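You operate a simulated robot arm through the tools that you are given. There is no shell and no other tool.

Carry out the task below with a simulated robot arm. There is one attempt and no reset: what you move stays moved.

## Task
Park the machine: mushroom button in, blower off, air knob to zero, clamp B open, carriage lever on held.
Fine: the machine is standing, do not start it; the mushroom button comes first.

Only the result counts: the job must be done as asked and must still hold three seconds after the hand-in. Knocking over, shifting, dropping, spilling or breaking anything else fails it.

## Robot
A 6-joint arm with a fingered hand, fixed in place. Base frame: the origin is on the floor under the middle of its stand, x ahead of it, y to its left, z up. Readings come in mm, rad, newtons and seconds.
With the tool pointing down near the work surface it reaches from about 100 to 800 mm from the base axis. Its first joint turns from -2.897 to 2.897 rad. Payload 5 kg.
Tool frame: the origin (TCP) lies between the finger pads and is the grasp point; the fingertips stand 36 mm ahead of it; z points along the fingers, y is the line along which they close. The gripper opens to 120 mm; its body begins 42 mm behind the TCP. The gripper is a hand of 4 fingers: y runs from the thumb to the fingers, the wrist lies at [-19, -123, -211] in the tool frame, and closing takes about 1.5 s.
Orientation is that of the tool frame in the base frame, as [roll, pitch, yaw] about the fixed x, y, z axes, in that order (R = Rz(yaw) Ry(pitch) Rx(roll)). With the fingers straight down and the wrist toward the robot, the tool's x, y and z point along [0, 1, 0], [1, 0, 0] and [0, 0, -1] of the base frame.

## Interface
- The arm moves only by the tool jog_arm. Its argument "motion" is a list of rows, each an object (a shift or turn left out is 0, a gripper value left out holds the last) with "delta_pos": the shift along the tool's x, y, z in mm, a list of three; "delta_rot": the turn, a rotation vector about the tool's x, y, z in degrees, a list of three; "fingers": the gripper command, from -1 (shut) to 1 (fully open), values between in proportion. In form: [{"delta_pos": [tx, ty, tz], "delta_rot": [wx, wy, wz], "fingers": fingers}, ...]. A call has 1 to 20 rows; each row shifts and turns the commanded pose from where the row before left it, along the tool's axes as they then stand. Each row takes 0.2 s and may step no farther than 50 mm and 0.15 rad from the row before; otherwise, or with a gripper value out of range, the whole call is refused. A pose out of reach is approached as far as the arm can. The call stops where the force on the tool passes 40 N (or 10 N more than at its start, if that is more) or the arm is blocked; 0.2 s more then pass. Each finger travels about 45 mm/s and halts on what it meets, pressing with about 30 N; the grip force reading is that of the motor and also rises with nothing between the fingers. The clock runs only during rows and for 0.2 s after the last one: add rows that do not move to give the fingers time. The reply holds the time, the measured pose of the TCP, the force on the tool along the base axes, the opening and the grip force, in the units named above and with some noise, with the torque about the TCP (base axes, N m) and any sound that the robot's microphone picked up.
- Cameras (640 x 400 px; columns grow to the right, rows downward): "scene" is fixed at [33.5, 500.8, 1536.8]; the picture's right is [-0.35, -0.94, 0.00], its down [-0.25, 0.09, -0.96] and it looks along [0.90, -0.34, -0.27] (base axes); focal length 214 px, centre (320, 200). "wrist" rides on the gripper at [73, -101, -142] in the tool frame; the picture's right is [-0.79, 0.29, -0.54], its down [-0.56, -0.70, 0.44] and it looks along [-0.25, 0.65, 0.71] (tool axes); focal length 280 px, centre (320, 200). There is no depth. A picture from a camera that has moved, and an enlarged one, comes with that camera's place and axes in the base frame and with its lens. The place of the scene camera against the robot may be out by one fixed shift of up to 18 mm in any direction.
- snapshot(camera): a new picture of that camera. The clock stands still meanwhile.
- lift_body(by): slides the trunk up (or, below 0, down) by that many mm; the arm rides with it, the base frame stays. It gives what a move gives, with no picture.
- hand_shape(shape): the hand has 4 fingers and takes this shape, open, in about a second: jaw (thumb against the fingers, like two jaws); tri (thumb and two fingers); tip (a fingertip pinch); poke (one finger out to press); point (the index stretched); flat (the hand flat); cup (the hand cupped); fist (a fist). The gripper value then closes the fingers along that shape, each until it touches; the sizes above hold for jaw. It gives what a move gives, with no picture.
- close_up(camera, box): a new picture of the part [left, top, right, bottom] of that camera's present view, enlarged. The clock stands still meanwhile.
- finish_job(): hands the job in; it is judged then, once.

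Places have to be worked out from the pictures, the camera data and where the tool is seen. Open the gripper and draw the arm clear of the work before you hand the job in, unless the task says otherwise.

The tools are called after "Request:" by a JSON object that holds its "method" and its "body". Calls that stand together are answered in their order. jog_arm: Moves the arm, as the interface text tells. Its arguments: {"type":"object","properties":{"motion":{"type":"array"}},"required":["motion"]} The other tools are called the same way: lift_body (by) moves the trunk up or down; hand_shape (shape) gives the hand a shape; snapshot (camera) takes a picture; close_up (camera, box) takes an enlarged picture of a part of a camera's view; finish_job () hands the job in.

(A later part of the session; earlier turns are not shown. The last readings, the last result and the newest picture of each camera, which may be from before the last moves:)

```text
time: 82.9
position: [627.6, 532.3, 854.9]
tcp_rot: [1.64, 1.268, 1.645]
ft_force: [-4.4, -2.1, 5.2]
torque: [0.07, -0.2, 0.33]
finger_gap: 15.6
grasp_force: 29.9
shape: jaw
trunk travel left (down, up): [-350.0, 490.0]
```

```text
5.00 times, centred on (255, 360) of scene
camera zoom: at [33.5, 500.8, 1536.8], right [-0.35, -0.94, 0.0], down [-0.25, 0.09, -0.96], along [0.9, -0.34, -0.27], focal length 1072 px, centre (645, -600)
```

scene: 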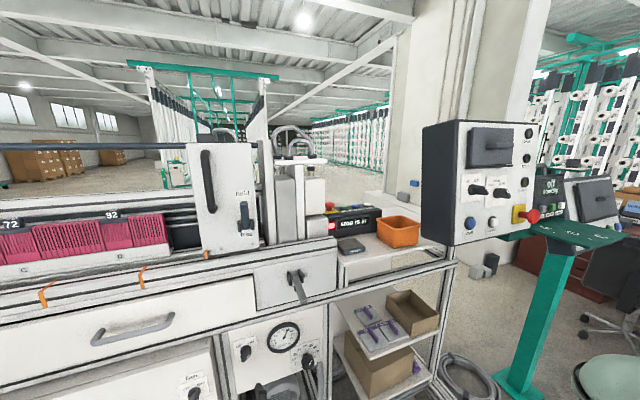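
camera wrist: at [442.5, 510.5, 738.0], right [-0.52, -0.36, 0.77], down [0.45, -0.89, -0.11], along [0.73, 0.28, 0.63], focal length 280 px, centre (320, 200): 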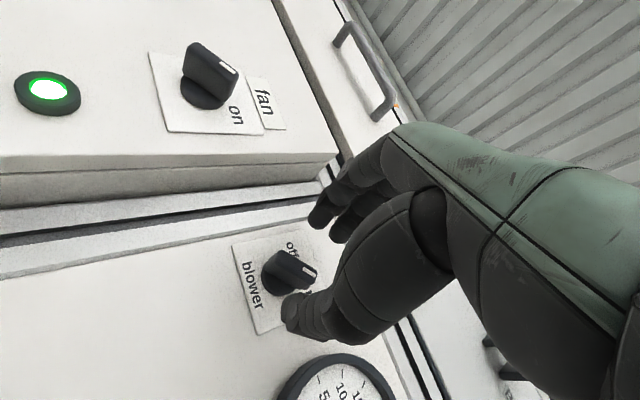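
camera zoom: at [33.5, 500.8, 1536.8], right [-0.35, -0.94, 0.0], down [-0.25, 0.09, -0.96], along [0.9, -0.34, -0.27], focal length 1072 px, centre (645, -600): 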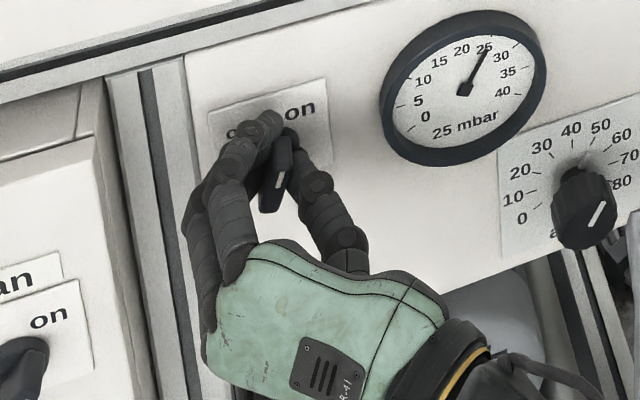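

The fin turns with the hand. I continue counter-clockwise.

Request:
{"method": "jog_arm", "body": {"motion": [{"delta_rot": [0, 0, -7]}, {"delta_rot": [0, 0, -7]}, {"delta_rot": [0, 0, -7]}, {"delta_rot": [0, 0, -7]}, {"delta_rot": [0, 0, -7]}, {"delta_rot": [0, 0, -7]}, {"delta_pos": [0, 0, 0]}]}}

Request:
{"method": "close_up", "body": {"camera": "wrist", "box": [220, 190, 360, 360]}}

Request:
{"method": "close_up", "body": {"camera": "scene", "box": [220, 320, 290, 400]}}

```text
time: 84.5
position: [625.9, 529.9, 855.2]
tcp_rot: [-1.614, 1.139, -1.605]
ft_force: [1.5, 3.5, 13.1]
torque: [0.04, -0.23, 0.33]
finger_gap: 15.3
grasp_force: 30.1
shape: jaw
trunk travel left (down, up): [-350.0, 490.0]
heard: click
```

```text
2.35 times, centred on (290, 275) of wrist
camera zoom: at [483.2, 407.0, 835.5], right [-0.53, 0.59, 0.61], down [0.46, -0.4, 0.79], along [0.71, 0.7, -0.06], focal length 660 px, centre (391, 24)
```

zoom: 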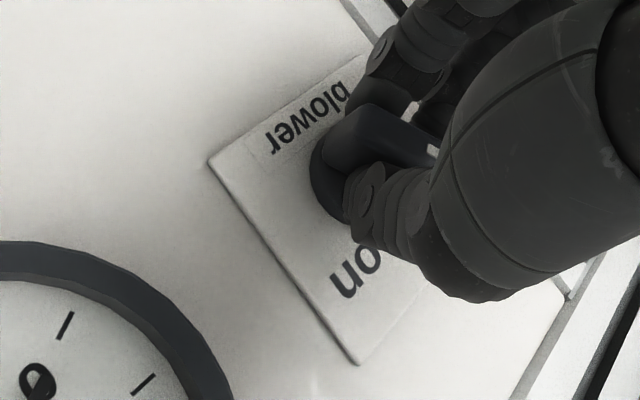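

```text
5.00 times, centred on (255, 360) of scene
camera zoom: at [33.5, 500.8, 1536.8], right [-0.35, -0.94, 0.0], down [-0.25, 0.09, -0.96], along [0.9, -0.34, -0.27], focal length 1072 px, centre (645, -600)
```

zoom: 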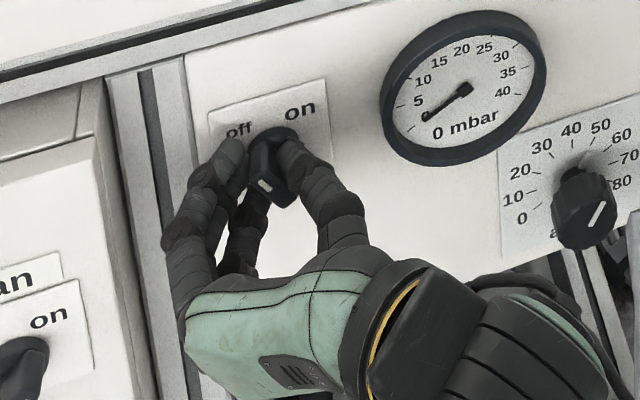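

A click was heard and the gauge fell to 0 mbar: the blower is off. I turn on to the "off" mark so the fin is fully seated.

Request:
{"method": "jog_arm", "body": {"motion": [{"delta_rot": [0, 0, -6]}, {"delta_rot": [0, 0, -6]}, {"delta_rot": [0, 0, -6]}, {"delta_pos": [0, 0, 0]}]}}

Request:
{"method": "close_up", "body": {"camera": "scene", "box": [220, 320, 290, 400]}}

```text
time: 85.5
position: [626.0, 532.5, 855.2]
tcp_rot: [-1.6, 0.825, -1.588]
ft_force: [1.0, 4.1, 15.1]
torque: [0.15, -0.23, 0.33]
finger_gap: 15.2
grasp_force: 29.7
shape: jaw
trunk travel left (down, up): [-350.0, 490.0]
```

```text
5.00 times, centred on (255, 360) of scene
camera zoom: at [33.5, 500.8, 1536.8], right [-0.35, -0.94, 0.0], down [-0.25, 0.09, -0.96], along [0.9, -0.34, -0.27], focal length 1072 px, centre (645, -600)
```

zoom: 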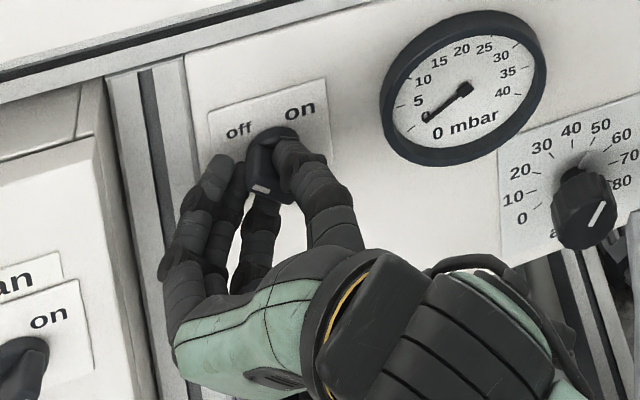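

The fin is at the "off" angle with hardly any torque. I open the jaws and withdraw straight back.

Request:
{"method": "jog_arm", "body": {"motion": [{"fingers": -0.1}, {"fingers": -0.1}, {"fingers": -0.1}, {"fingers": -0.1}, {"delta_pos": [0, 0, -20]}, {"delta_pos": [0, 0, -30]}, {"delta_pos": [0, 0, -40]}, {"delta_pos": [0, 0, -40]}, {"delta_pos": [0, 0, 0]}]}}

Request:
{"method": "close_up", "body": {"camera": "scene", "box": [220, 310, 340, 400]}}

Request:
{"method": "snapshot", "body": {"camera": "wrist"}}

```text
time: 87.5
position: [494.9, 531.7, 856.8]
tcp_rot: [-1.603, 0.826, -1.588]
ft_force: [0.0, -0.9, -0.9]
torque: [0.04, 0.01, 0.02]
finger_gap: 53.6
grasp_force: 0.1
shape: jaw
trunk travel left (down, up): [-350.0, 490.0]
```

```text
4.44 times, centred on (280, 355) of scene
camera zoom: at [33.5, 500.8, 1536.8], right [-0.35, -0.94, 0.0], down [-0.25, 0.09, -0.96], along [0.9, -0.34, -0.27], focal length 953 px, centre (498, -489)
```

zoom: 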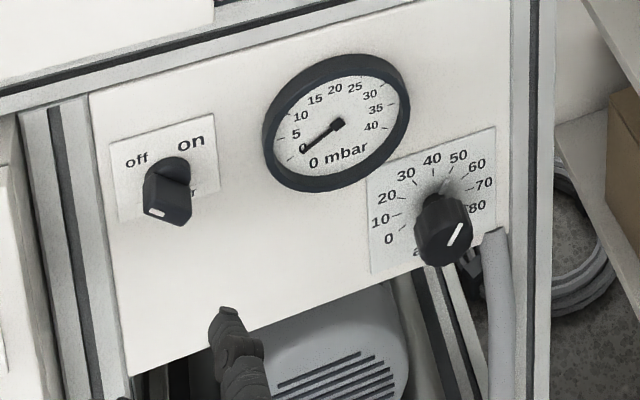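

```text
taken
camera wrist: at [353.4, 405.7, 875.7], right [-0.54, 0.74, 0.4], down [0.46, -0.13, 0.88], along [0.7, 0.65, -0.27], focal length 280 px, centre (320, 200)
```

wrist: 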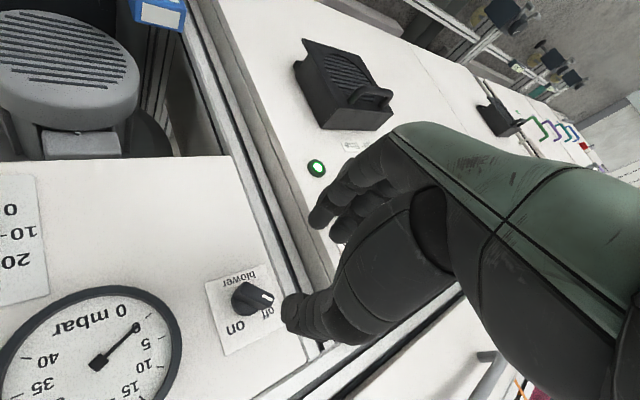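

The blower is off (0 mbar) and the fan was left as it was. Next is the air knob near (629, 322, 739): I lower the trunk to its height and move over in front of it.

Request:
{"method": "lift_body", "body": {"by": -115}}

Request:
{"method": "jog_arm", "body": {"motion": [{"delta_rot": [0, 0, 7.5]}, {"delta_rot": [0, 0, 7.5]}, {"delta_rot": [0, 0, 7.5]}, {"delta_rot": [0, 0, 7.5]}, {"delta_rot": [0, 0, 7.5]}, {"delta_rot": [0, 0, 7.5]}, {"delta_pos": [0, 0, 0]}]}}

```text
time: 89.0
position: [495.0, 532.5, 742.4]
tcp_rot: [-1.602, 0.827, -1.587]
ft_force: [0.3, -0.7, 1.3]
torque: [-0.01, -0.01, -0.02]
finger_gap: 53.5
grasp_force: 0.1
shape: jaw
trunk travel left (down, up): [-235.0, 605.0]
```

```text
time: 90.6
position: [496.6, 531.9, 742.0]
tcp_rot: [2.04, 1.523, 2.046]
ft_force: [0.3, 0.0, 0.1]
torque: [0.01, 0.03, 0.01]
finger_gap: 53.4
grasp_force: 0.2
shape: jaw
trunk travel left (down, up): [-235.0, 605.0]
```

The hand is back at the sideways roll. I slide right toward the knob's position.

Request:
{"method": "jog_arm", "body": {"motion": [{"delta_pos": [0, -42, -4]}, {"delta_pos": [0, -42, -4]}, {"delta_pos": [0, -42, -4]}, {"delta_pos": [0, -42, -4]}, {"delta_pos": [0, -42, -4]}, {"delta_pos": [0, 0, 0]}]}}

Request:
{"method": "snapshot", "body": {"camera": "wrist"}}

Request:
{"method": "snapshot", "body": {"camera": "scene"}}

```text
time: 92.0
position: [477.3, 320.9, 734.8]
tcp_rot: [2.044, 1.526, 2.05]
ft_force: [-0.4, -0.6, 0.4]
torque: [0.01, -0.02, -0.02]
finger_gap: 53.8
grasp_force: 0.0
shape: jaw
trunk travel left (down, up): [-235.0, 605.0]
```

```text
taken
camera wrist: at [333.3, 221.0, 661.6], right [-0.53, 0.25, 0.81], down [0.46, -0.72, 0.52], along [0.72, 0.65, 0.26], focal length 280 px, centre (320, 200)
```

wrist: 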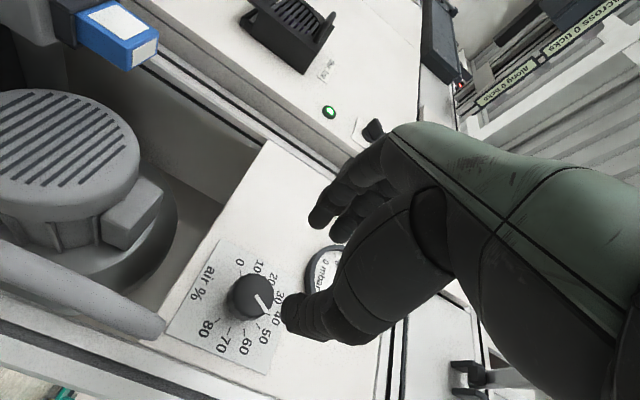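

```text
taken
```

scene: 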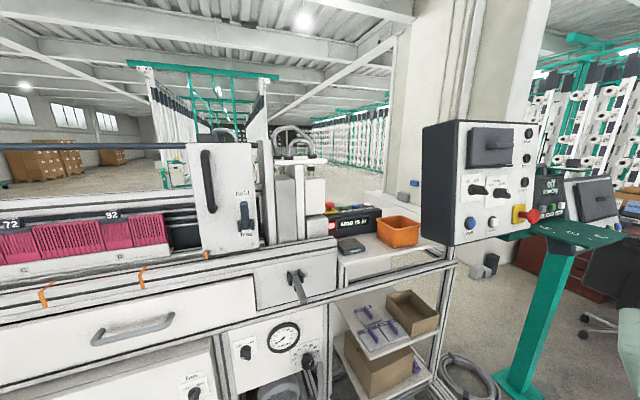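

The knob is in view; I enlarge it to get its centre, pointer and the pipe beside it.

Request:
{"method": "close_up", "body": {"camera": "wrist", "box": [160, 220, 320, 380]}}

Request:
{"method": "close_up", "body": {"camera": "scene", "box": [270, 330, 340, 400]}}

```text
2.50 times, centred on (240, 300) of wrist
camera zoom: at [333.3, 221.0, 661.6], right [-0.53, 0.25, 0.81], down [0.46, -0.72, 0.52], along [0.72, 0.65, 0.26], focal length 701 px, centre (520, -50)
```

zoom: 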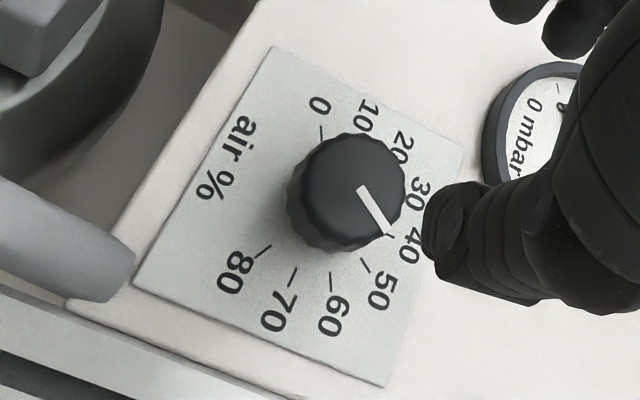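

```text
5.71 times, centred on (305, 365) of scene
camera zoom: at [33.5, 500.8, 1536.8], right [-0.35, -0.94, 0.0], down [-0.25, 0.09, -0.96], along [0.9, -0.34, -0.27], focal length 1226 px, centre (406, -743)
```

zoom: 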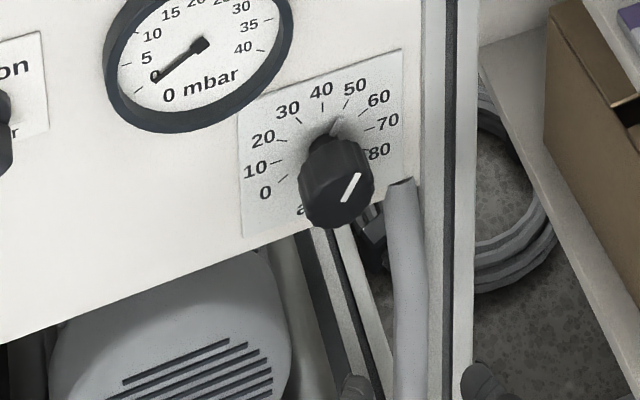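

The knob's front centre is at about (626, 320, 735), ~49 mm across, pointer at ≈51, and a pipe end sits lower right near (660, 266, 674). I open the jaws to ~78 mm, roll to -55° so the thumb stays clear of the pipe, and advance partway.

Request:
{"method": "jog_arm", "body": {"motion": [{"delta_rot": [0, -1.2, 0], "fingers": 0.3}, {"delta_rot": [0, 0, 8]}, {"delta_rot": [0, 0, 8]}, {"delta_rot": [0, 0, 8]}, {"delta_rot": [0, 0, 8]}, {"delta_pos": [-1, 0, 24]}, {"delta_pos": [0, 0, 24]}, {"delta_pos": [0, 0, 24]}, {"delta_pos": [0, 0, 24]}, {"delta_pos": [0, 0, 0]}]}}

Request:
{"method": "snapshot", "body": {"camera": "wrist"}}

Request:
{"method": "close_up", "body": {"camera": "scene", "box": [260, 320, 350, 400]}}

```text
time: 94.2
position: [573.0, 321.7, 735.6]
tcp_rot: [1.572, 0.971, 1.577]
ft_force: [-0.5, 0.4, -0.6]
torque: [0.01, -0.02, 0.0]
finger_gap: 77.5
grasp_force: 0.1
shape: jaw
trunk travel left (down, up): [-235.0, 605.0]
```

```text
taken
camera wrist: at [430.1, 276.6, 619.2], right [-0.54, -0.21, 0.81], down [0.45, -0.89, 0.07], along [0.71, 0.4, 0.58], focal length 280 px, centre (320, 200)
```

wrist: 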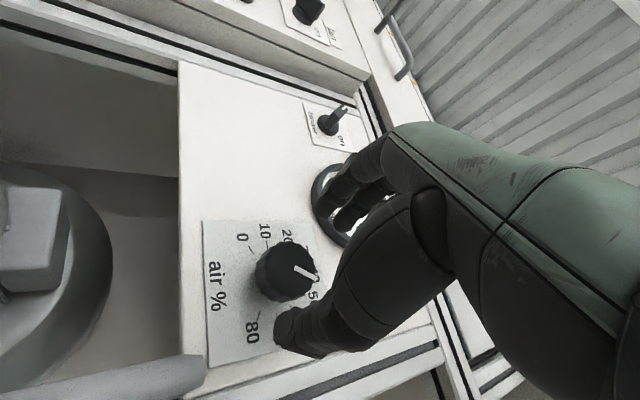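

```text
5.00 times, centred on (305, 360) of scene
camera zoom: at [33.5, 500.8, 1536.8], right [-0.35, -0.94, 0.0], down [-0.25, 0.09, -0.96], along [0.9, -0.34, -0.27], focal length 1072 px, centre (395, -600)
```

zoom: 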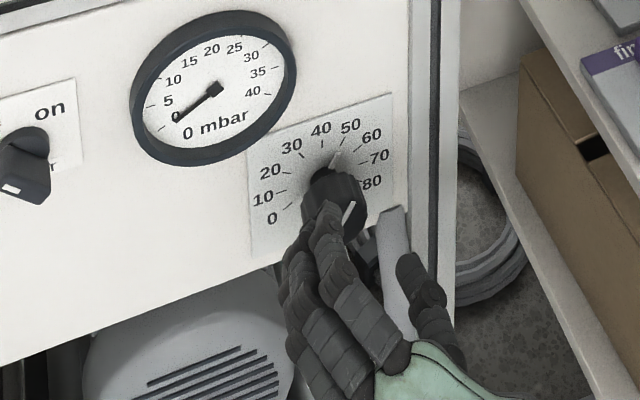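

The knob is centred on the tool axis. I advance 45 mm around it, watching the force for the pipe or panel.

Request:
{"method": "jog_arm", "body": {"motion": [{"delta_pos": [0, 0, 15]}, {"delta_pos": [0, 0, 15]}, {"delta_pos": [0, 0, 14]}, {"delta_pos": [0, 0, 0]}]}}

Request:
{"method": "snapshot", "body": {"camera": "wrist"}}

Request:
{"method": "close_up", "body": {"camera": "scene", "box": [260, 320, 350, 400]}}

```text
time: 95.2
position: [616.6, 322.2, 735.1]
tcp_rot: [1.574, 0.973, 1.579]
ft_force: [-0.2, 0.7, -0.2]
torque: [-0.01, 0.0, 0.02]
finger_gap: 77.7
grasp_force: 0.1
shape: jaw
trunk travel left (down, up): [-235.0, 605.0]
```

```text
taken
camera wrist: at [474.0, 277.2, 618.6], right [-0.54, -0.21, 0.81], down [0.45, -0.89, 0.07], along [0.71, 0.4, 0.58], focal length 280 px, centre (320, 200)
```

wrist: 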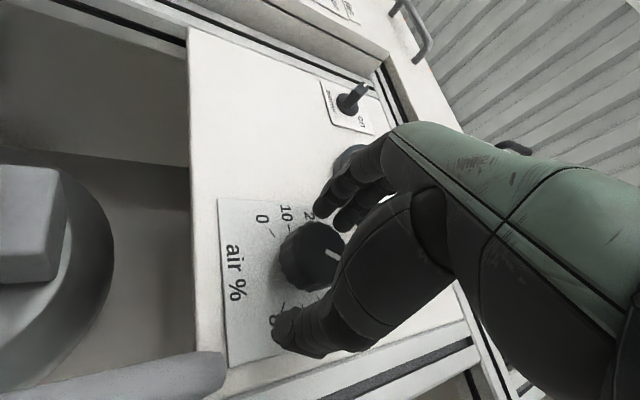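

```text
5.00 times, centred on (305, 360) of scene
camera zoom: at [33.5, 500.8, 1536.8], right [-0.35, -0.94, 0.0], down [-0.25, 0.09, -0.96], along [0.9, -0.34, -0.27], focal length 1072 px, centre (395, -600)
```

zoom: 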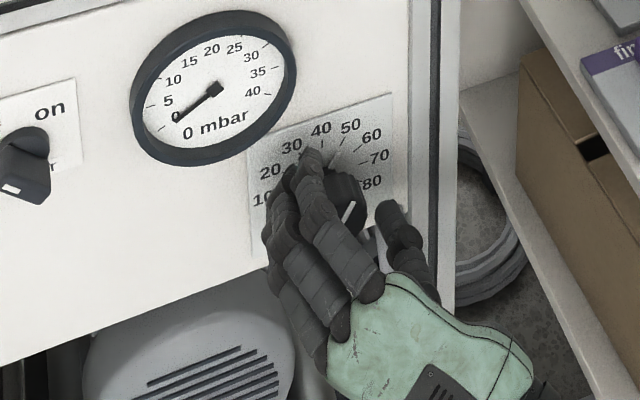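

The knob is between fingers and thumb without contact. I close the grip on it.

Request:
{"method": "jog_arm", "body": {"motion": [{"fingers": -1}, {"fingers": -1}, {"fingers": -1}, {"fingers": -1}, {"fingers": -1}]}}

Request:
{"method": "close_up", "body": {"camera": "wrist", "box": [220, 170, 400, 370]}}

Request:
{"method": "close_up", "body": {"camera": "scene", "box": [260, 320, 350, 400]}}

```text
time: 96.4
position: [617.1, 321.9, 735.1]
tcp_rot: [1.575, 0.972, 1.579]
ft_force: [-0.1, -2.1, -1.5]
torque: [0.02, -0.02, -0.04]
finger_gap: 38.9
grasp_force: 30.3
shape: jaw
trunk travel left (down, up): [-235.0, 605.0]
```

```text
2.00 times, centred on (310, 270) of wrist
camera zoom: at [473.9, 277.0, 618.5], right [-0.54, -0.21, 0.82], down [0.45, -0.89, 0.07], along [0.71, 0.4, 0.58], focal length 561 px, centre (340, 60)
```

zoom: 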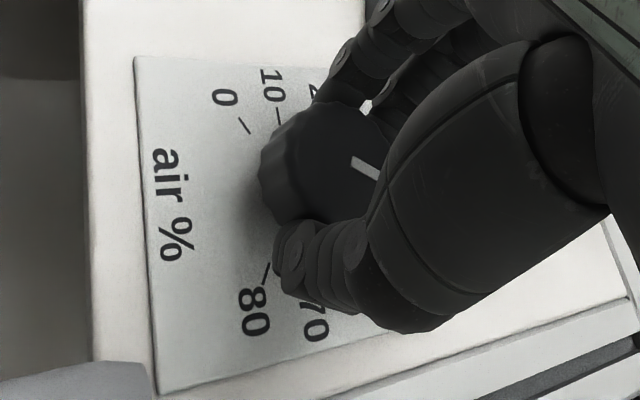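

```text
5.00 times, centred on (305, 360) of scene
camera zoom: at [33.5, 500.8, 1536.8], right [-0.35, -0.94, 0.0], down [-0.25, 0.09, -0.96], along [0.9, -0.34, -0.27], focal length 1072 px, centre (395, -600)
```

zoom: 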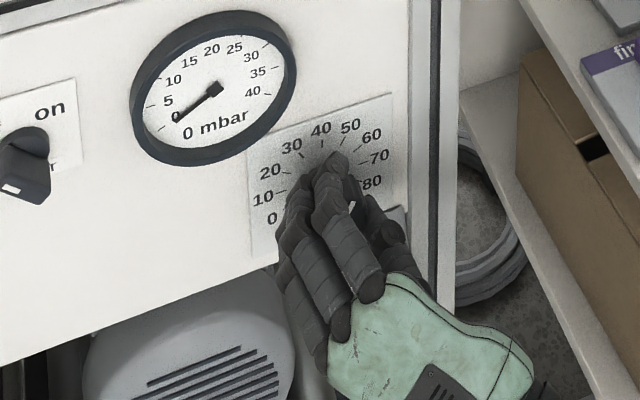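

Gripped at 39 mm with little side load. I turn counter-clockwise in 7.5° steps.

Request:
{"method": "jog_arm", "body": {"motion": [{"delta_rot": [0, 0, -7.5]}, {"delta_rot": [0, 0, -7.5]}, {"delta_rot": [0, 0, -7.5]}, {"delta_rot": [0, 0, -7.5]}, {"delta_pos": [0, 0, 0]}]}}

Request:
{"method": "close_up", "body": {"camera": "wrist", "box": [220, 170, 400, 370]}}

Request:
{"method": "close_up", "body": {"camera": "scene", "box": [260, 320, 350, 400]}}

```text
time: 97.6
position: [616.8, 320.5, 736.5]
tcp_rot: [1.541, 1.496, 1.546]
ft_force: [5.3, 1.1, 5.1]
torque: [0.06, -0.12, 0.09]
finger_gap: 38.7
grasp_force: 29.8
shape: jaw
trunk travel left (down, up): [-235.0, 605.0]
```

```text
2.00 times, centred on (310, 270) of wrist
camera zoom: at [474.1, 223.9, 656.2], right [-0.54, 0.23, 0.81], down [0.45, -0.74, 0.51], along [0.71, 0.64, 0.3], focal length 561 px, centre (340, 60)
```

zoom: 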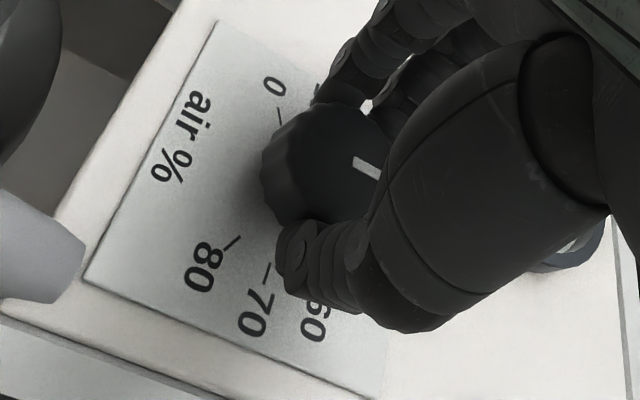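

```text
5.00 times, centred on (305, 360) of scene
camera zoom: at [33.5, 500.8, 1536.8], right [-0.35, -0.94, 0.0], down [-0.25, 0.09, -0.96], along [0.9, -0.34, -0.27], focal length 1072 px, centre (395, -600)
```

zoom: 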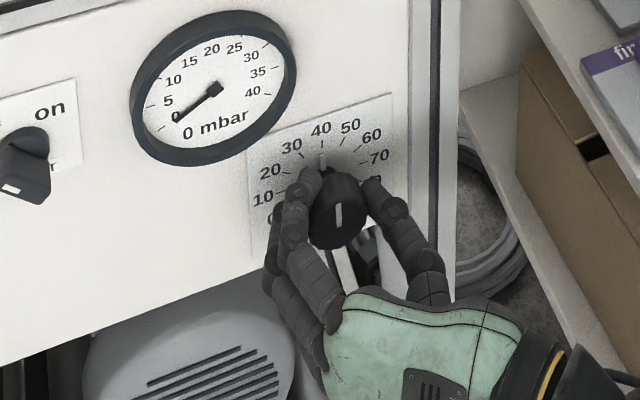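

The knob follows (now at about 40). I keep turning.

Request:
{"method": "jog_arm", "body": {"motion": [{"delta_rot": [0, 0, -7.5]}, {"delta_rot": [0, 0, -7.5]}, {"delta_rot": [0, 0, -7.5]}, {"delta_rot": [0, 0, -7.5]}, {"delta_rot": [0, 0, -7.5]}, {"delta_rot": [0, 0, -7.5]}, {"delta_rot": [0, 0, -5]}, {"delta_pos": [0, 0, 0]}]}}

Request:
{"method": "close_up", "body": {"camera": "wrist", "box": [220, 170, 400, 370]}}

Request:
{"method": "close_up", "body": {"camera": "scene", "box": [260, 320, 350, 400]}}

```text
time: 99.4
position: [616.5, 321.1, 735.8]
tcp_rot: [-1.571, 0.771, -1.566]
ft_force: [7.5, 3.3, 12.8]
torque: [0.01, -0.22, 0.15]
finger_gap: 37.3
grasp_force: 29.4
shape: jaw
trunk travel left (down, up): [-235.0, 605.0]
```

```text
2.00 times, centred on (310, 270) of wrist
camera zoom: at [473.9, 197.2, 757.9], right [-0.55, 0.76, 0.34], down [0.44, -0.09, 0.89], along [0.71, 0.64, -0.29], focal length 561 px, centre (340, 60)
```

zoom: 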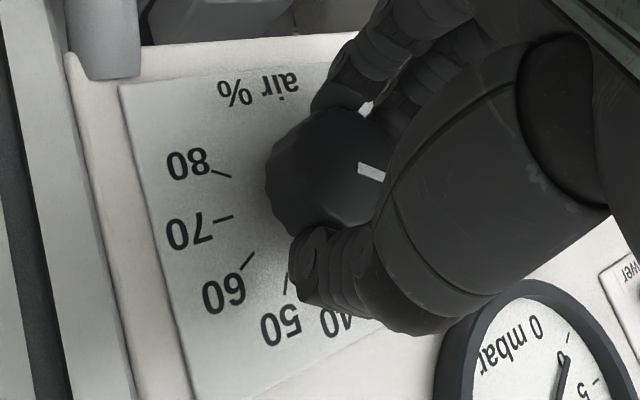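

```text
5.00 times, centred on (305, 360) of scene
camera zoom: at [33.5, 500.8, 1536.8], right [-0.35, -0.94, 0.0], down [-0.25, 0.09, -0.96], along [0.9, -0.34, -0.27], focal length 1072 px, centre (395, -600)
```

zoom: 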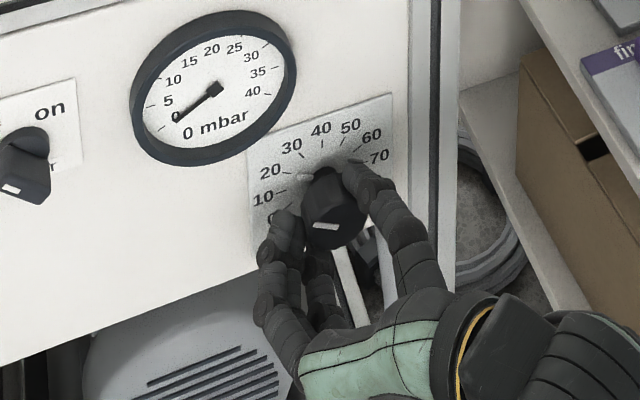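

The knob is at roughly 25. I open the jaws, roll back 80° around the knob for a second grip, and check.

Request:
{"method": "jog_arm", "body": {"motion": [{"fingers": 0.3}, {"fingers": 0.3}, {"fingers": 0.3}, {"fingers": 0.3}, {"fingers": 0.3}, {"delta_rot": [0, 0, 8]}, {"delta_rot": [0, 0, 8]}, {"delta_rot": [0, 0, 8]}, {"delta_rot": [0, 0, 8]}, {"delta_rot": [0, 0, 8]}, {"delta_rot": [0, 0, 8]}, {"delta_rot": [0, 0, 8]}, {"delta_rot": [0, 0, 8]}, {"delta_rot": [0, 0, 8]}, {"delta_rot": [0, 0, 8]}, {"delta_pos": [0, 0, 0]}]}}

Request:
{"method": "snapshot", "body": {"camera": "wrist"}}

Request:
{"method": "close_up", "body": {"camera": "scene", "box": [260, 320, 350, 400]}}

```text
time: 102.8
position: [617.1, 321.1, 734.1]
tcp_rot: [1.572, 0.972, 1.579]
ft_force: [-0.1, 0.4, 0.2]
torque: [0.04, -0.02, -0.03]
finger_gap: 77.4
grasp_force: 0.1
shape: jaw
trunk travel left (down, up): [-235.0, 605.0]
```

```text
taken
camera wrist: at [473.6, 276.9, 618.4], right [-0.54, -0.21, 0.81], down [0.45, -0.89, 0.07], along [0.71, 0.4, 0.58], focal length 280 px, centre (320, 200)
```

wrist: 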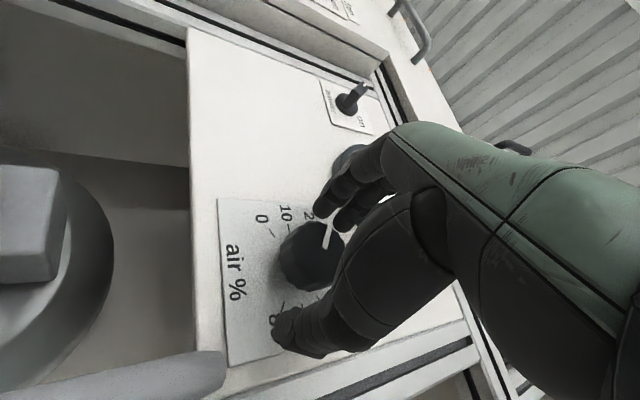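

```text
5.00 times, centred on (305, 360) of scene
camera zoom: at [33.5, 500.8, 1536.8], right [-0.35, -0.94, 0.0], down [-0.25, 0.09, -0.96], along [0.9, -0.34, -0.27], focal length 1072 px, centre (395, -600)
```

zoom: 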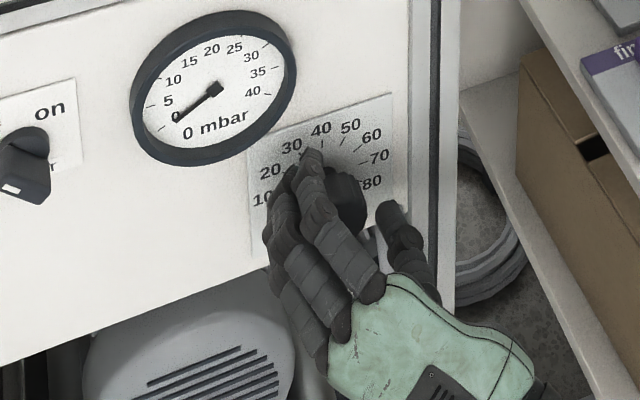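

Knob kept its position. I close again and turn on toward 0.

Request:
{"method": "jog_arm", "body": {"motion": [{"fingers": -1}, {"fingers": -1}, {"fingers": -1}, {"fingers": -1}, {"fingers": -1}, {"delta_rot": [0, 0, -7.5]}, {"delta_rot": [0, 0, -7.5]}, {"delta_rot": [0, 0, -7.5]}, {"delta_rot": [0, 0, -7.5]}, {"delta_rot": [0, 0, -7.5]}, {"delta_rot": [0, 0, -7.5]}, {"delta_rot": [0, 0, -7.5]}, {"delta_pos": [0, 0, 0]}]}}

Request:
{"method": "close_up", "body": {"camera": "wrist", "box": [220, 170, 400, 370]}}

Request:
{"method": "close_up", "body": {"camera": "scene", "box": [260, 320, 350, 400]}}

```text
time: 105.6
position: [616.5, 322.0, 735.4]
tcp_rot: [-1.572, 1.252, -1.567]
ft_force: [4.8, -0.8, 8.5]
torque: [0.03, -0.16, 0.08]
finger_gap: 38.0
grasp_force: 29.4
shape: jaw
trunk travel left (down, up): [-235.0, 605.0]
```

```text
2.00 times, centred on (310, 270) of wrist
camera zoom: at [474.0, 200.8, 699.1], right [-0.55, 0.52, 0.66], down [0.44, -0.49, 0.75], along [0.71, 0.7, 0.04], focal length 561 px, centre (340, 60)
```

zoom: 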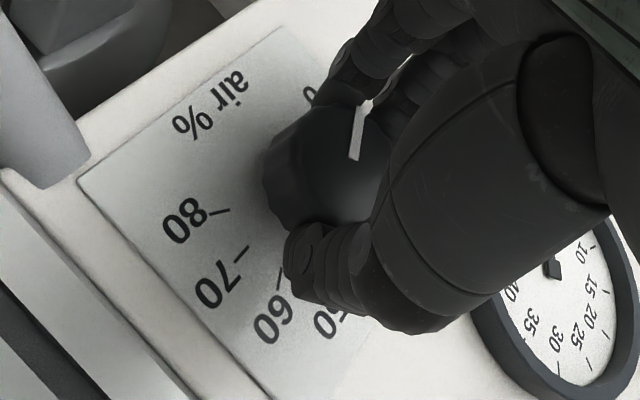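

```text
5.00 times, centred on (305, 360) of scene
camera zoom: at [33.5, 500.8, 1536.8], right [-0.35, -0.94, 0.0], down [-0.25, 0.09, -0.96], along [0.9, -0.34, -0.27], focal length 1072 px, centre (395, -600)
```

zoom: 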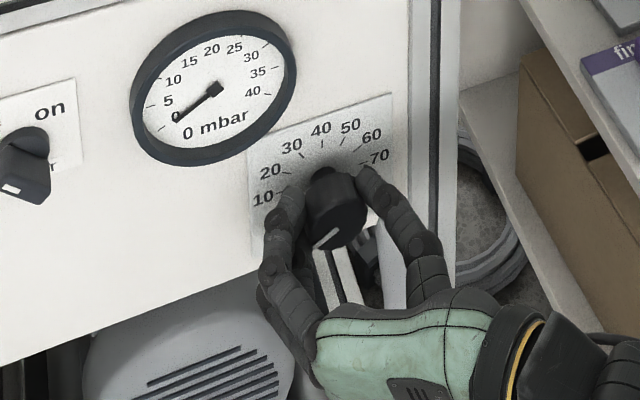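

The pointer is just short of 0. I turn about 20° more, watching the torque for the stop.

Request:
{"method": "jog_arm", "body": {"motion": [{"delta_rot": [0, 0, -6]}, {"delta_rot": [0, 0, -6]}, {"delta_rot": [0, 0, -6]}, {"delta_pos": [0, 0, 0]}]}}

Request:
{"method": "close_up", "body": {"camera": "wrist", "box": [220, 170, 400, 370]}}

Request:
{"method": "close_up", "body": {"camera": "scene", "box": [260, 320, 350, 400]}}

```text
time: 106.6
position: [615.0, 323.0, 737.5]
tcp_rot: [-1.562, 0.94, -1.557]
ft_force: [6.5, 9.7, 19.4]
torque: [0.62, -0.51, 0.34]
finger_gap: 37.6
grasp_force: 30.0
shape: jaw
trunk travel left (down, up): [-235.0, 605.0]
```

```text
2.00 times, centred on (310, 270) of wrist
camera zoom: at [473.6, 196.2, 738.5], right [-0.55, 0.69, 0.46], down [0.44, -0.23, 0.87], along [0.71, 0.68, -0.18], focal length 561 px, centre (340, 60)
```

zoom: 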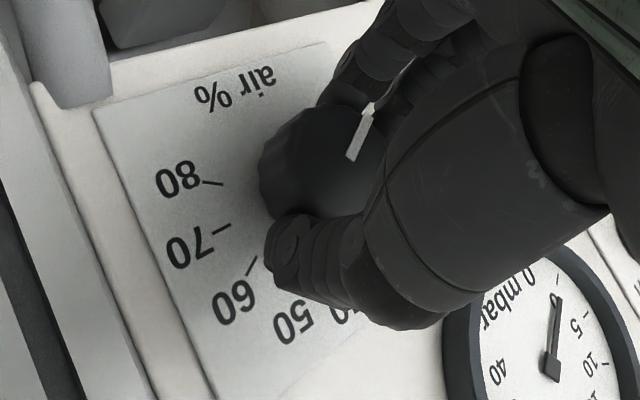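

```text
5.00 times, centred on (305, 360) of scene
camera zoom: at [33.5, 500.8, 1536.8], right [-0.35, -0.94, 0.0], down [-0.25, 0.09, -0.96], along [0.9, -0.34, -0.27], focal length 1072 px, centre (395, -600)
```

zoom: 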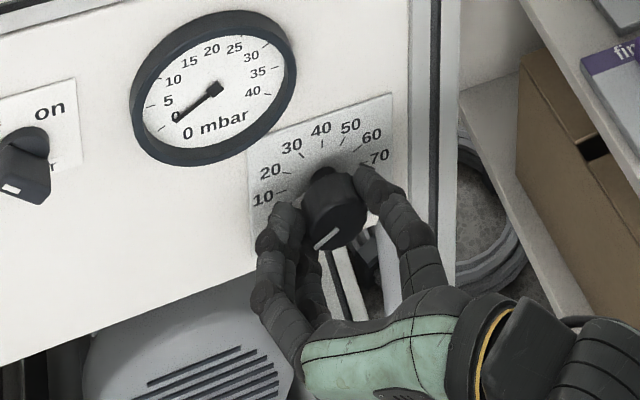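

Torque rose and the hand slipped slightly on the knob: it is at its stop at 0. I open the jaws, withdraw and check the pointer.

Request:
{"method": "jog_arm", "body": {"motion": [{"delta_rot": [0, 0, 3]}, {"fingers": 0.3}, {"fingers": 0.3}, {"fingers": 0.3}, {"fingers": 0.3}, {"fingers": 0.3}, {"delta_pos": [0, 0, -20]}, {"delta_pos": [0, 0, -35]}, {"delta_pos": [0, 0, -40]}, {"delta_pos": [0, 0, -40]}, {"delta_pos": [0, 0, 0]}]}}

Request:
{"method": "snapshot", "body": {"camera": "wrist"}}

Request:
{"method": "close_up", "body": {"camera": "scene", "box": [230, 310, 340, 400]}}

```text
time: 109.0
position: [480.8, 321.4, 733.6]
tcp_rot: [-1.572, 0.992, -1.568]
ft_force: [-0.1, 0.4, 0.1]
torque: [0.0, 0.0, 0.0]
finger_gap: 77.6
grasp_force: 0.0
shape: jaw
trunk travel left (down, up): [-235.0, 605.0]
```

```text
taken
camera wrist: at [338.4, 194.7, 729.6], right [-0.54, 0.67, 0.5], down [0.45, -0.28, 0.85], along [0.71, 0.69, -0.15], focal length 280 px, centre (320, 200)
```

wrist: 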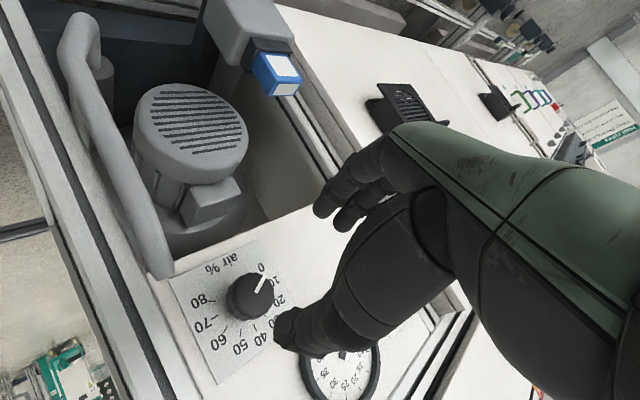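

```text
4.44 times, centred on (285, 355) of scene
camera zoom: at [33.5, 500.8, 1536.8], right [-0.35, -0.94, 0.0], down [-0.25, 0.09, -0.96], along [0.9, -0.34, -0.27], focal length 953 px, centre (476, -489)
```

zoom: 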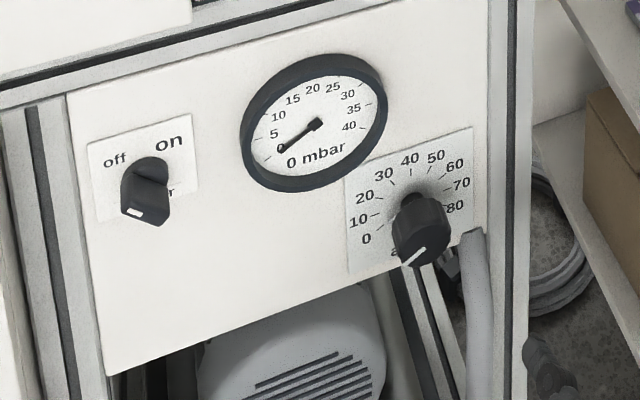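

Request:
{"method": "close_up", "body": {"camera": "wrist", "box": [160, 220, 320, 390]}}

Request:
{"method": "close_up", "body": {"camera": "scene", "box": [285, 335, 335, 385]}}

```text
2.35 times, centred on (240, 305) of wrist
camera zoom: at [338.4, 194.7, 729.6], right [-0.54, 0.67, 0.5], down [0.45, -0.28, 0.85], along [0.71, 0.69, -0.15], focal length 660 px, centre (508, -47)
```

zoom: 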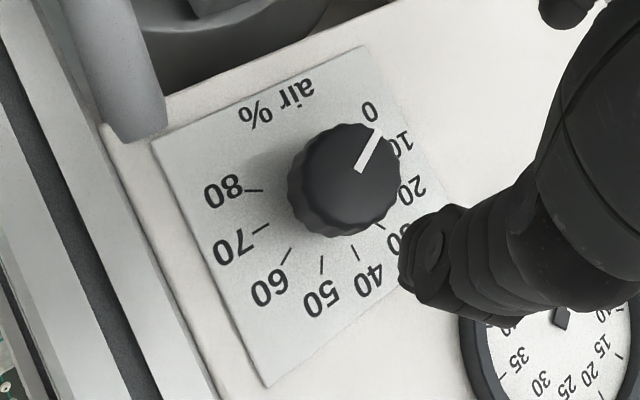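

```text
8.00 times, centred on (310, 360) of scene
camera zoom: at [33.5, 500.8, 1536.8], right [-0.35, -0.94, 0.0], down [-0.25, 0.09, -0.96], along [0.9, -0.34, -0.27], focal length 1716 px, centre (400, -1080)
```

zoom: 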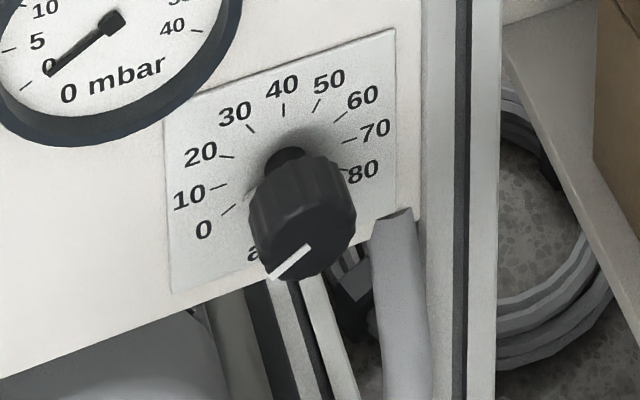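

The pointer sits at the 0 mark (about -120°), blower fin at "off". Before going back up to double-check the carriage lever, I look at the whole scene for the arm's position.

Request:
{"method": "jog_arm", "body": {"motion": [{"delta_pos": [0, 0, -40]}, {"delta_pos": [0, 0, -40]}, {"delta_pos": [0, 0, 0]}]}}

Request:
{"method": "snapshot", "body": {"camera": "scene"}}

Request:
{"method": "snapshot", "body": {"camera": "wrist"}}

```text
time: 109.8
position: [404.5, 325.9, 731.9]
tcp_rot: [-1.572, 0.991, -1.568]
ft_force: [-0.6, -0.3, 0.2]
torque: [0.01, -0.01, -0.04]
finger_gap: 77.8
grasp_force: 0.1
shape: jaw
out of reach, approached as far as the arm can: row 2
trunk travel left (down, up): [-235.0, 605.0]
```

```text
taken
```

scene: 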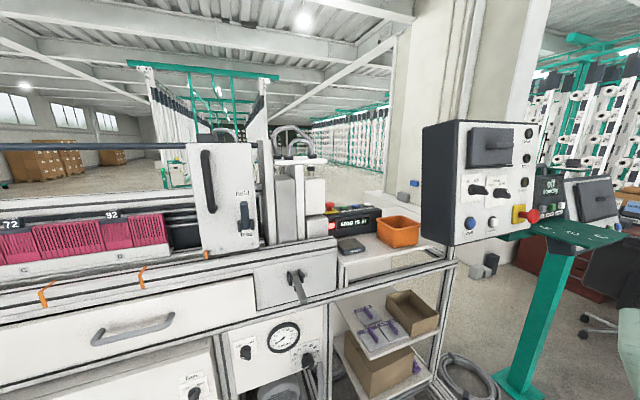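

```text
taken
camera wrist: at [261.4, 199.8, 726.9], right [-0.54, 0.67, 0.5], down [0.44, -0.28, 0.85], along [0.71, 0.69, -0.15], focal length 280 px, centre (320, 200)
```

wrist: 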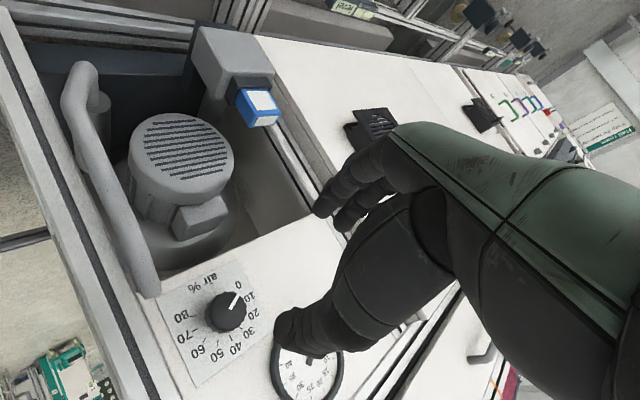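

The arm hangs clear of the machine and of the cabinet. I raise the trunk in two stages to check the carriage lever from the side.

Request:
{"method": "lift_body", "body": {"by": 280}}

Request:
{"method": "snapshot", "body": {"camera": "scene"}}

Request:
{"method": "snapshot", "body": {"camera": "wrist"}}

```text
time: 112.6
position: [404.6, 325.3, 1012.3]
tcp_rot: [-1.57, 0.992, -1.566]
ft_force: [0.0, 0.5, -0.5]
torque: [0.01, -0.04, -0.02]
finger_gap: 77.8
grasp_force: 0.0
shape: jaw
trunk travel left (down, up): [-515.0, 325.0]
```

```text
taken
```

scene: 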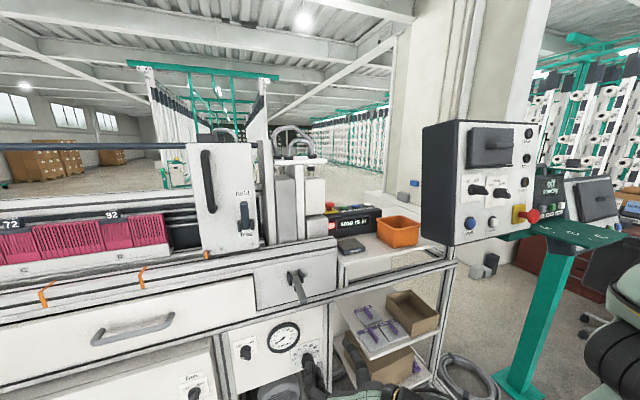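

```text
taken
camera wrist: at [261.7, 200.0, 1006.9], right [-0.54, 0.67, 0.5], down [0.44, -0.28, 0.85], along [0.71, 0.69, -0.15], focal length 280 px, centre (320, 200)
```

wrist: 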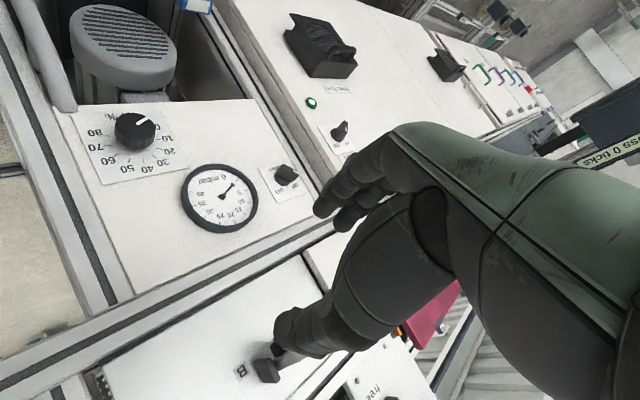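

I raise the trunk further and roll the hand back so the wrist camera can see the carriage lever from the side.

Request:
{"method": "lift_body", "body": {"by": 290}}

Request:
{"method": "jog_arm", "body": {"motion": [{"delta_rot": [0, 0, 8]}, {"delta_rot": [0, 0, 8]}, {"delta_rot": [0, 0, 8]}, {"delta_rot": [0, 0, 8]}, {"delta_pos": [0, 0, 0]}]}}

Request:
{"method": "snapshot", "body": {"camera": "scene"}}

Request:
{"method": "snapshot", "body": {"camera": "wrist"}}

```text
time: 115.5
position: [403.8, 325.9, 1302.1]
tcp_rot: [-1.571, 0.992, -1.567]
ft_force: [0.0, -0.4, -0.1]
torque: [-0.01, 0.02, -0.02]
finger_gap: 77.7
grasp_force: 0.0
shape: jaw
trunk travel left (down, up): [-805.0, 35.0]
```

```text
time: 116.7
position: [405.2, 326.4, 1302.1]
tcp_rot: [-1.587, 1.551, -1.584]
ft_force: [-0.1, -0.6, 0.1]
torque: [-0.01, -0.01, 0.01]
finger_gap: 77.5
grasp_force: 0.1
shape: jaw
trunk travel left (down, up): [-805.0, 35.0]
```

```text
taken
```

scene: 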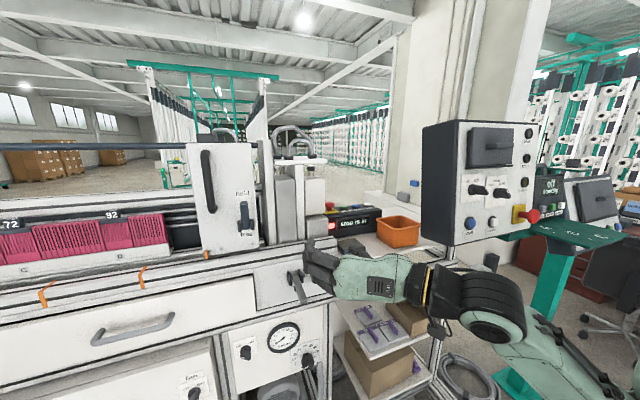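

```text
taken
camera wrist: at [261.9, 222.3, 1231.6], right [-0.54, 0.3, 0.78], down [0.45, -0.69, 0.57], along [0.71, 0.66, 0.24], focal length 280 px, centre (320, 200)
```

wrist: 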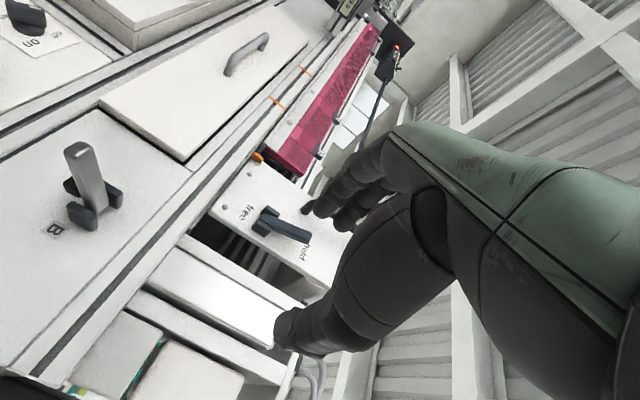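

Request:
{"method": "close_up", "body": {"camera": "wrist", "box": [210, 170, 340, 280]}}

Request:
{"method": "close_up", "body": {"camera": "wrist", "box": [30, 120, 170, 260]}}

```text
3.64 times, centred on (275, 225) of wrist
camera zoom: at [261.9, 222.3, 1231.6], right [-0.54, 0.3, 0.78], down [0.45, -0.69, 0.57], along [0.71, 0.66, 0.24], focal length 1020 px, centre (484, 109)
```

zoom: 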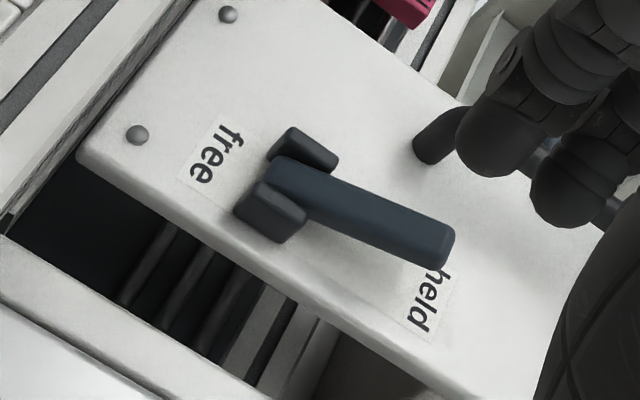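

```text
2.86 times, centred on (100, 190) of wrist
camera zoom: at [261.9, 222.3, 1231.6], right [-0.54, 0.3, 0.78], down [0.45, -0.69, 0.57], along [0.71, 0.66, 0.24], focal length 801 px, centre (949, 229)
```

zoom: 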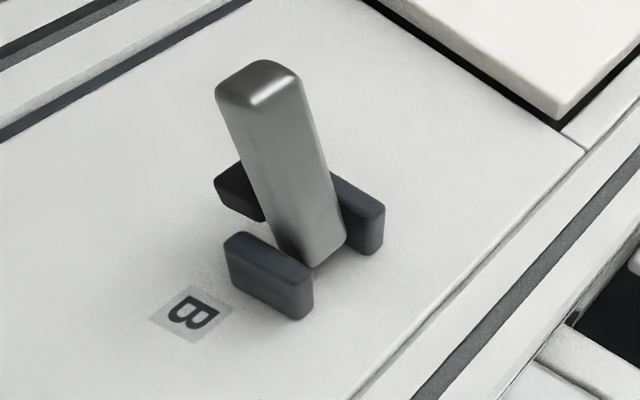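

The clamp lever is open, and the carriage lever leans about 23° off the plate. To be sure it is fully at "held", I'll press it once more with the poking finger; I change the hand shape and approach.

Request:
{"method": "hand_shape", "body": {"shape": "poke"}}

Request:
{"method": "jog_arm", "body": {"motion": [{"delta_pos": [-9.6, 32.8, 30]}, {"delta_pos": [-9.6, 32.8, 30]}, {"delta_pos": [-9.6, 32.8, 30]}, {"delta_pos": [-9.6, 32.8, 30]}, {"delta_pos": [-9.6, 30, 30]}, {"delta_pos": [0, 0, 0]}]}}

Request:
{"method": "snapshot", "body": {"camera": "wrist"}}

Request:
{"method": "close_up", "body": {"camera": "scene", "box": [200, 160, 340, 280]}}

```text
time: 117.6
position: [404.0, 325.2, 1302.4]
tcp_rot: [-1.581, 1.549, -1.578]
ft_force: [0.5, 0.3, 0.6]
torque: [0.02, 0.01, 0.01]
finger_gap: 0.2
grasp_force: 0.1
shape: poke
trunk travel left (down, up): [-805.0, 35.0]
```

```text
time: 119.0
position: [553.3, 488.3, 1347.6]
tcp_rot: [-1.466, 1.551, -1.461]
ft_force: [-0.7, -0.7, 0.3]
torque: [0.0, 0.02, 0.04]
finger_gap: 0.1
grasp_force: 0.0
shape: poke
trunk travel left (down, up): [-805.0, 35.0]
```

```text
taken
camera wrist: at [410.9, 383.9, 1277.2], right [-0.54, 0.3, 0.78], down [0.44, -0.69, 0.57], along [0.71, 0.66, 0.24], focal length 280 px, centre (320, 200)
```

wrist: 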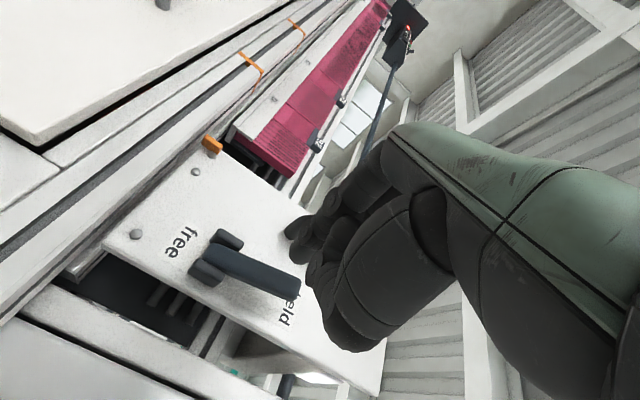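

```text
3.33 times, centred on (270, 220) of scene
camera zoom: at [33.5, 500.8, 1536.8], right [-0.35, -0.94, 0.0], down [-0.25, 0.09, -0.96], along [0.9, -0.34, -0.27], focal length 715 px, centre (487, 133)
```

zoom: 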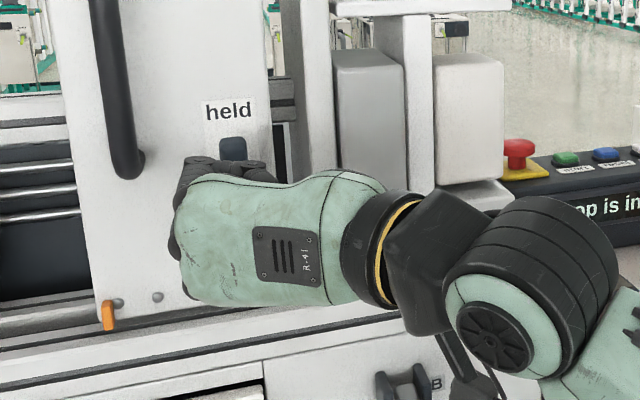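

The fingertip is in front of the lever's upper half. I push forward in small steps and note where contact and stiffness begin.

Request:
{"method": "jog_arm", "body": {"motion": [{"delta_pos": [0, 2, 20]}, {"delta_pos": [0, 0, 15]}, {"delta_pos": [0, 0, 8]}, {"delta_pos": [0, 0, 4]}, {"delta_pos": [0, 0, 0]}]}}

Request:
{"method": "jog_arm", "body": {"motion": [{"delta_pos": [0, 0, 4]}, {"delta_pos": [0, 0, 4]}, {"delta_pos": [0, 0, 0]}]}}

Request:
{"method": "snapshot", "body": {"camera": "wrist"}}

```text
time: 120.2
position: [600.1, 491.3, 1346.0]
tcp_rot: [-1.601, 1.552, -1.597]
ft_force: [-0.4, 0.3, -0.1]
torque: [0.0, 0.02, 0.01]
finger_gap: 0.0
grasp_force: 0.1
shape: poke
trunk travel left (down, up): [-805.0, 35.0]
```

```text
time: 121.0
position: [609.1, 490.9, 1346.5]
tcp_rot: [-1.507, 1.547, -1.504]
ft_force: [-1.0, 0.3, -0.9]
torque: [-0.01, 0.0, -0.01]
finger_gap: 0.0
grasp_force: 0.0
shape: poke
trunk travel left (down, up): [-805.0, 35.0]
```

```text
taken
camera wrist: at [465.9, 387.4, 1276.6], right [-0.54, 0.3, 0.78], down [0.45, -0.69, 0.58], along [0.71, 0.66, 0.24], focal length 280 px, centre (320, 200)
```

wrist: 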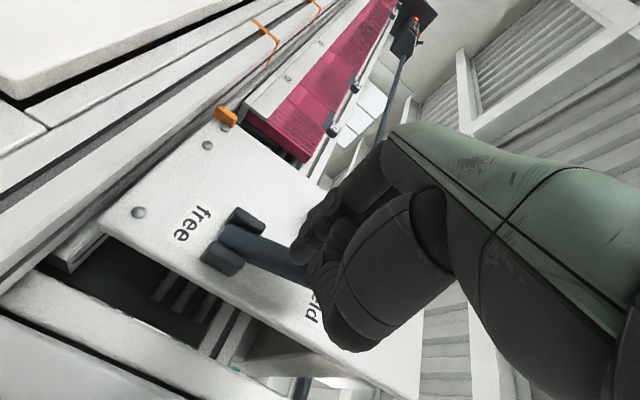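

No contact yet at x=609. I continue in 4 mm steps.

Request:
{"method": "jog_arm", "body": {"motion": [{"delta_pos": [0, 0, 4]}, {"delta_pos": [0, 0, 4]}, {"delta_pos": [0, 0, 0]}]}}

Request:
{"method": "jog_arm", "body": {"motion": [{"delta_pos": [0, 0, 3]}, {"delta_pos": [0, 0, 3]}, {"delta_pos": [0, 0, 0]}]}}

Request:
{"method": "snapshot", "body": {"camera": "wrist"}}

```text
time: 121.8
position: [612.1, 494.5, 1346.9]
tcp_rot: [-1.469, 1.548, -1.463]
ft_force: [-26.0, 1.9, -9.8]
torque: [0.03, -0.1, 0.0]
finger_gap: 0.2
grasp_force: 0.0
shape: poke
trunk travel left (down, up): [-805.0, 35.0]
```

```text
time: 122.7
position: [614.0, 495.4, 1344.6]
tcp_rot: [-1.732, 1.549, -1.717]
ft_force: [-31.0, 8.2, -7.4]
torque: [-0.08, -0.31, 0.05]
finger_gap: 0.0
grasp_force: 0.1
shape: poke
trunk travel left (down, up): [-805.0, 35.0]
stopped in row 3: the force on the tool passed its limit at 42 N (the readings are from after the stop); the commanded pose is now the measured one
```

```text
taken
camera wrist: at [472.2, 390.0, 1276.1], right [-0.54, 0.3, 0.78], down [0.45, -0.68, 0.57], along [0.71, 0.67, 0.24], focal length 280 px, centre (320, 200)
```

wrist: 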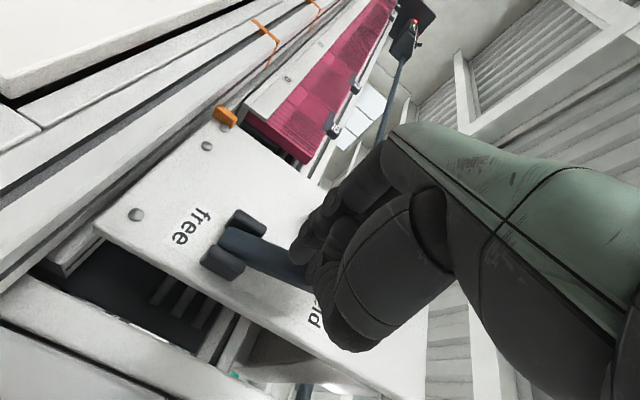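

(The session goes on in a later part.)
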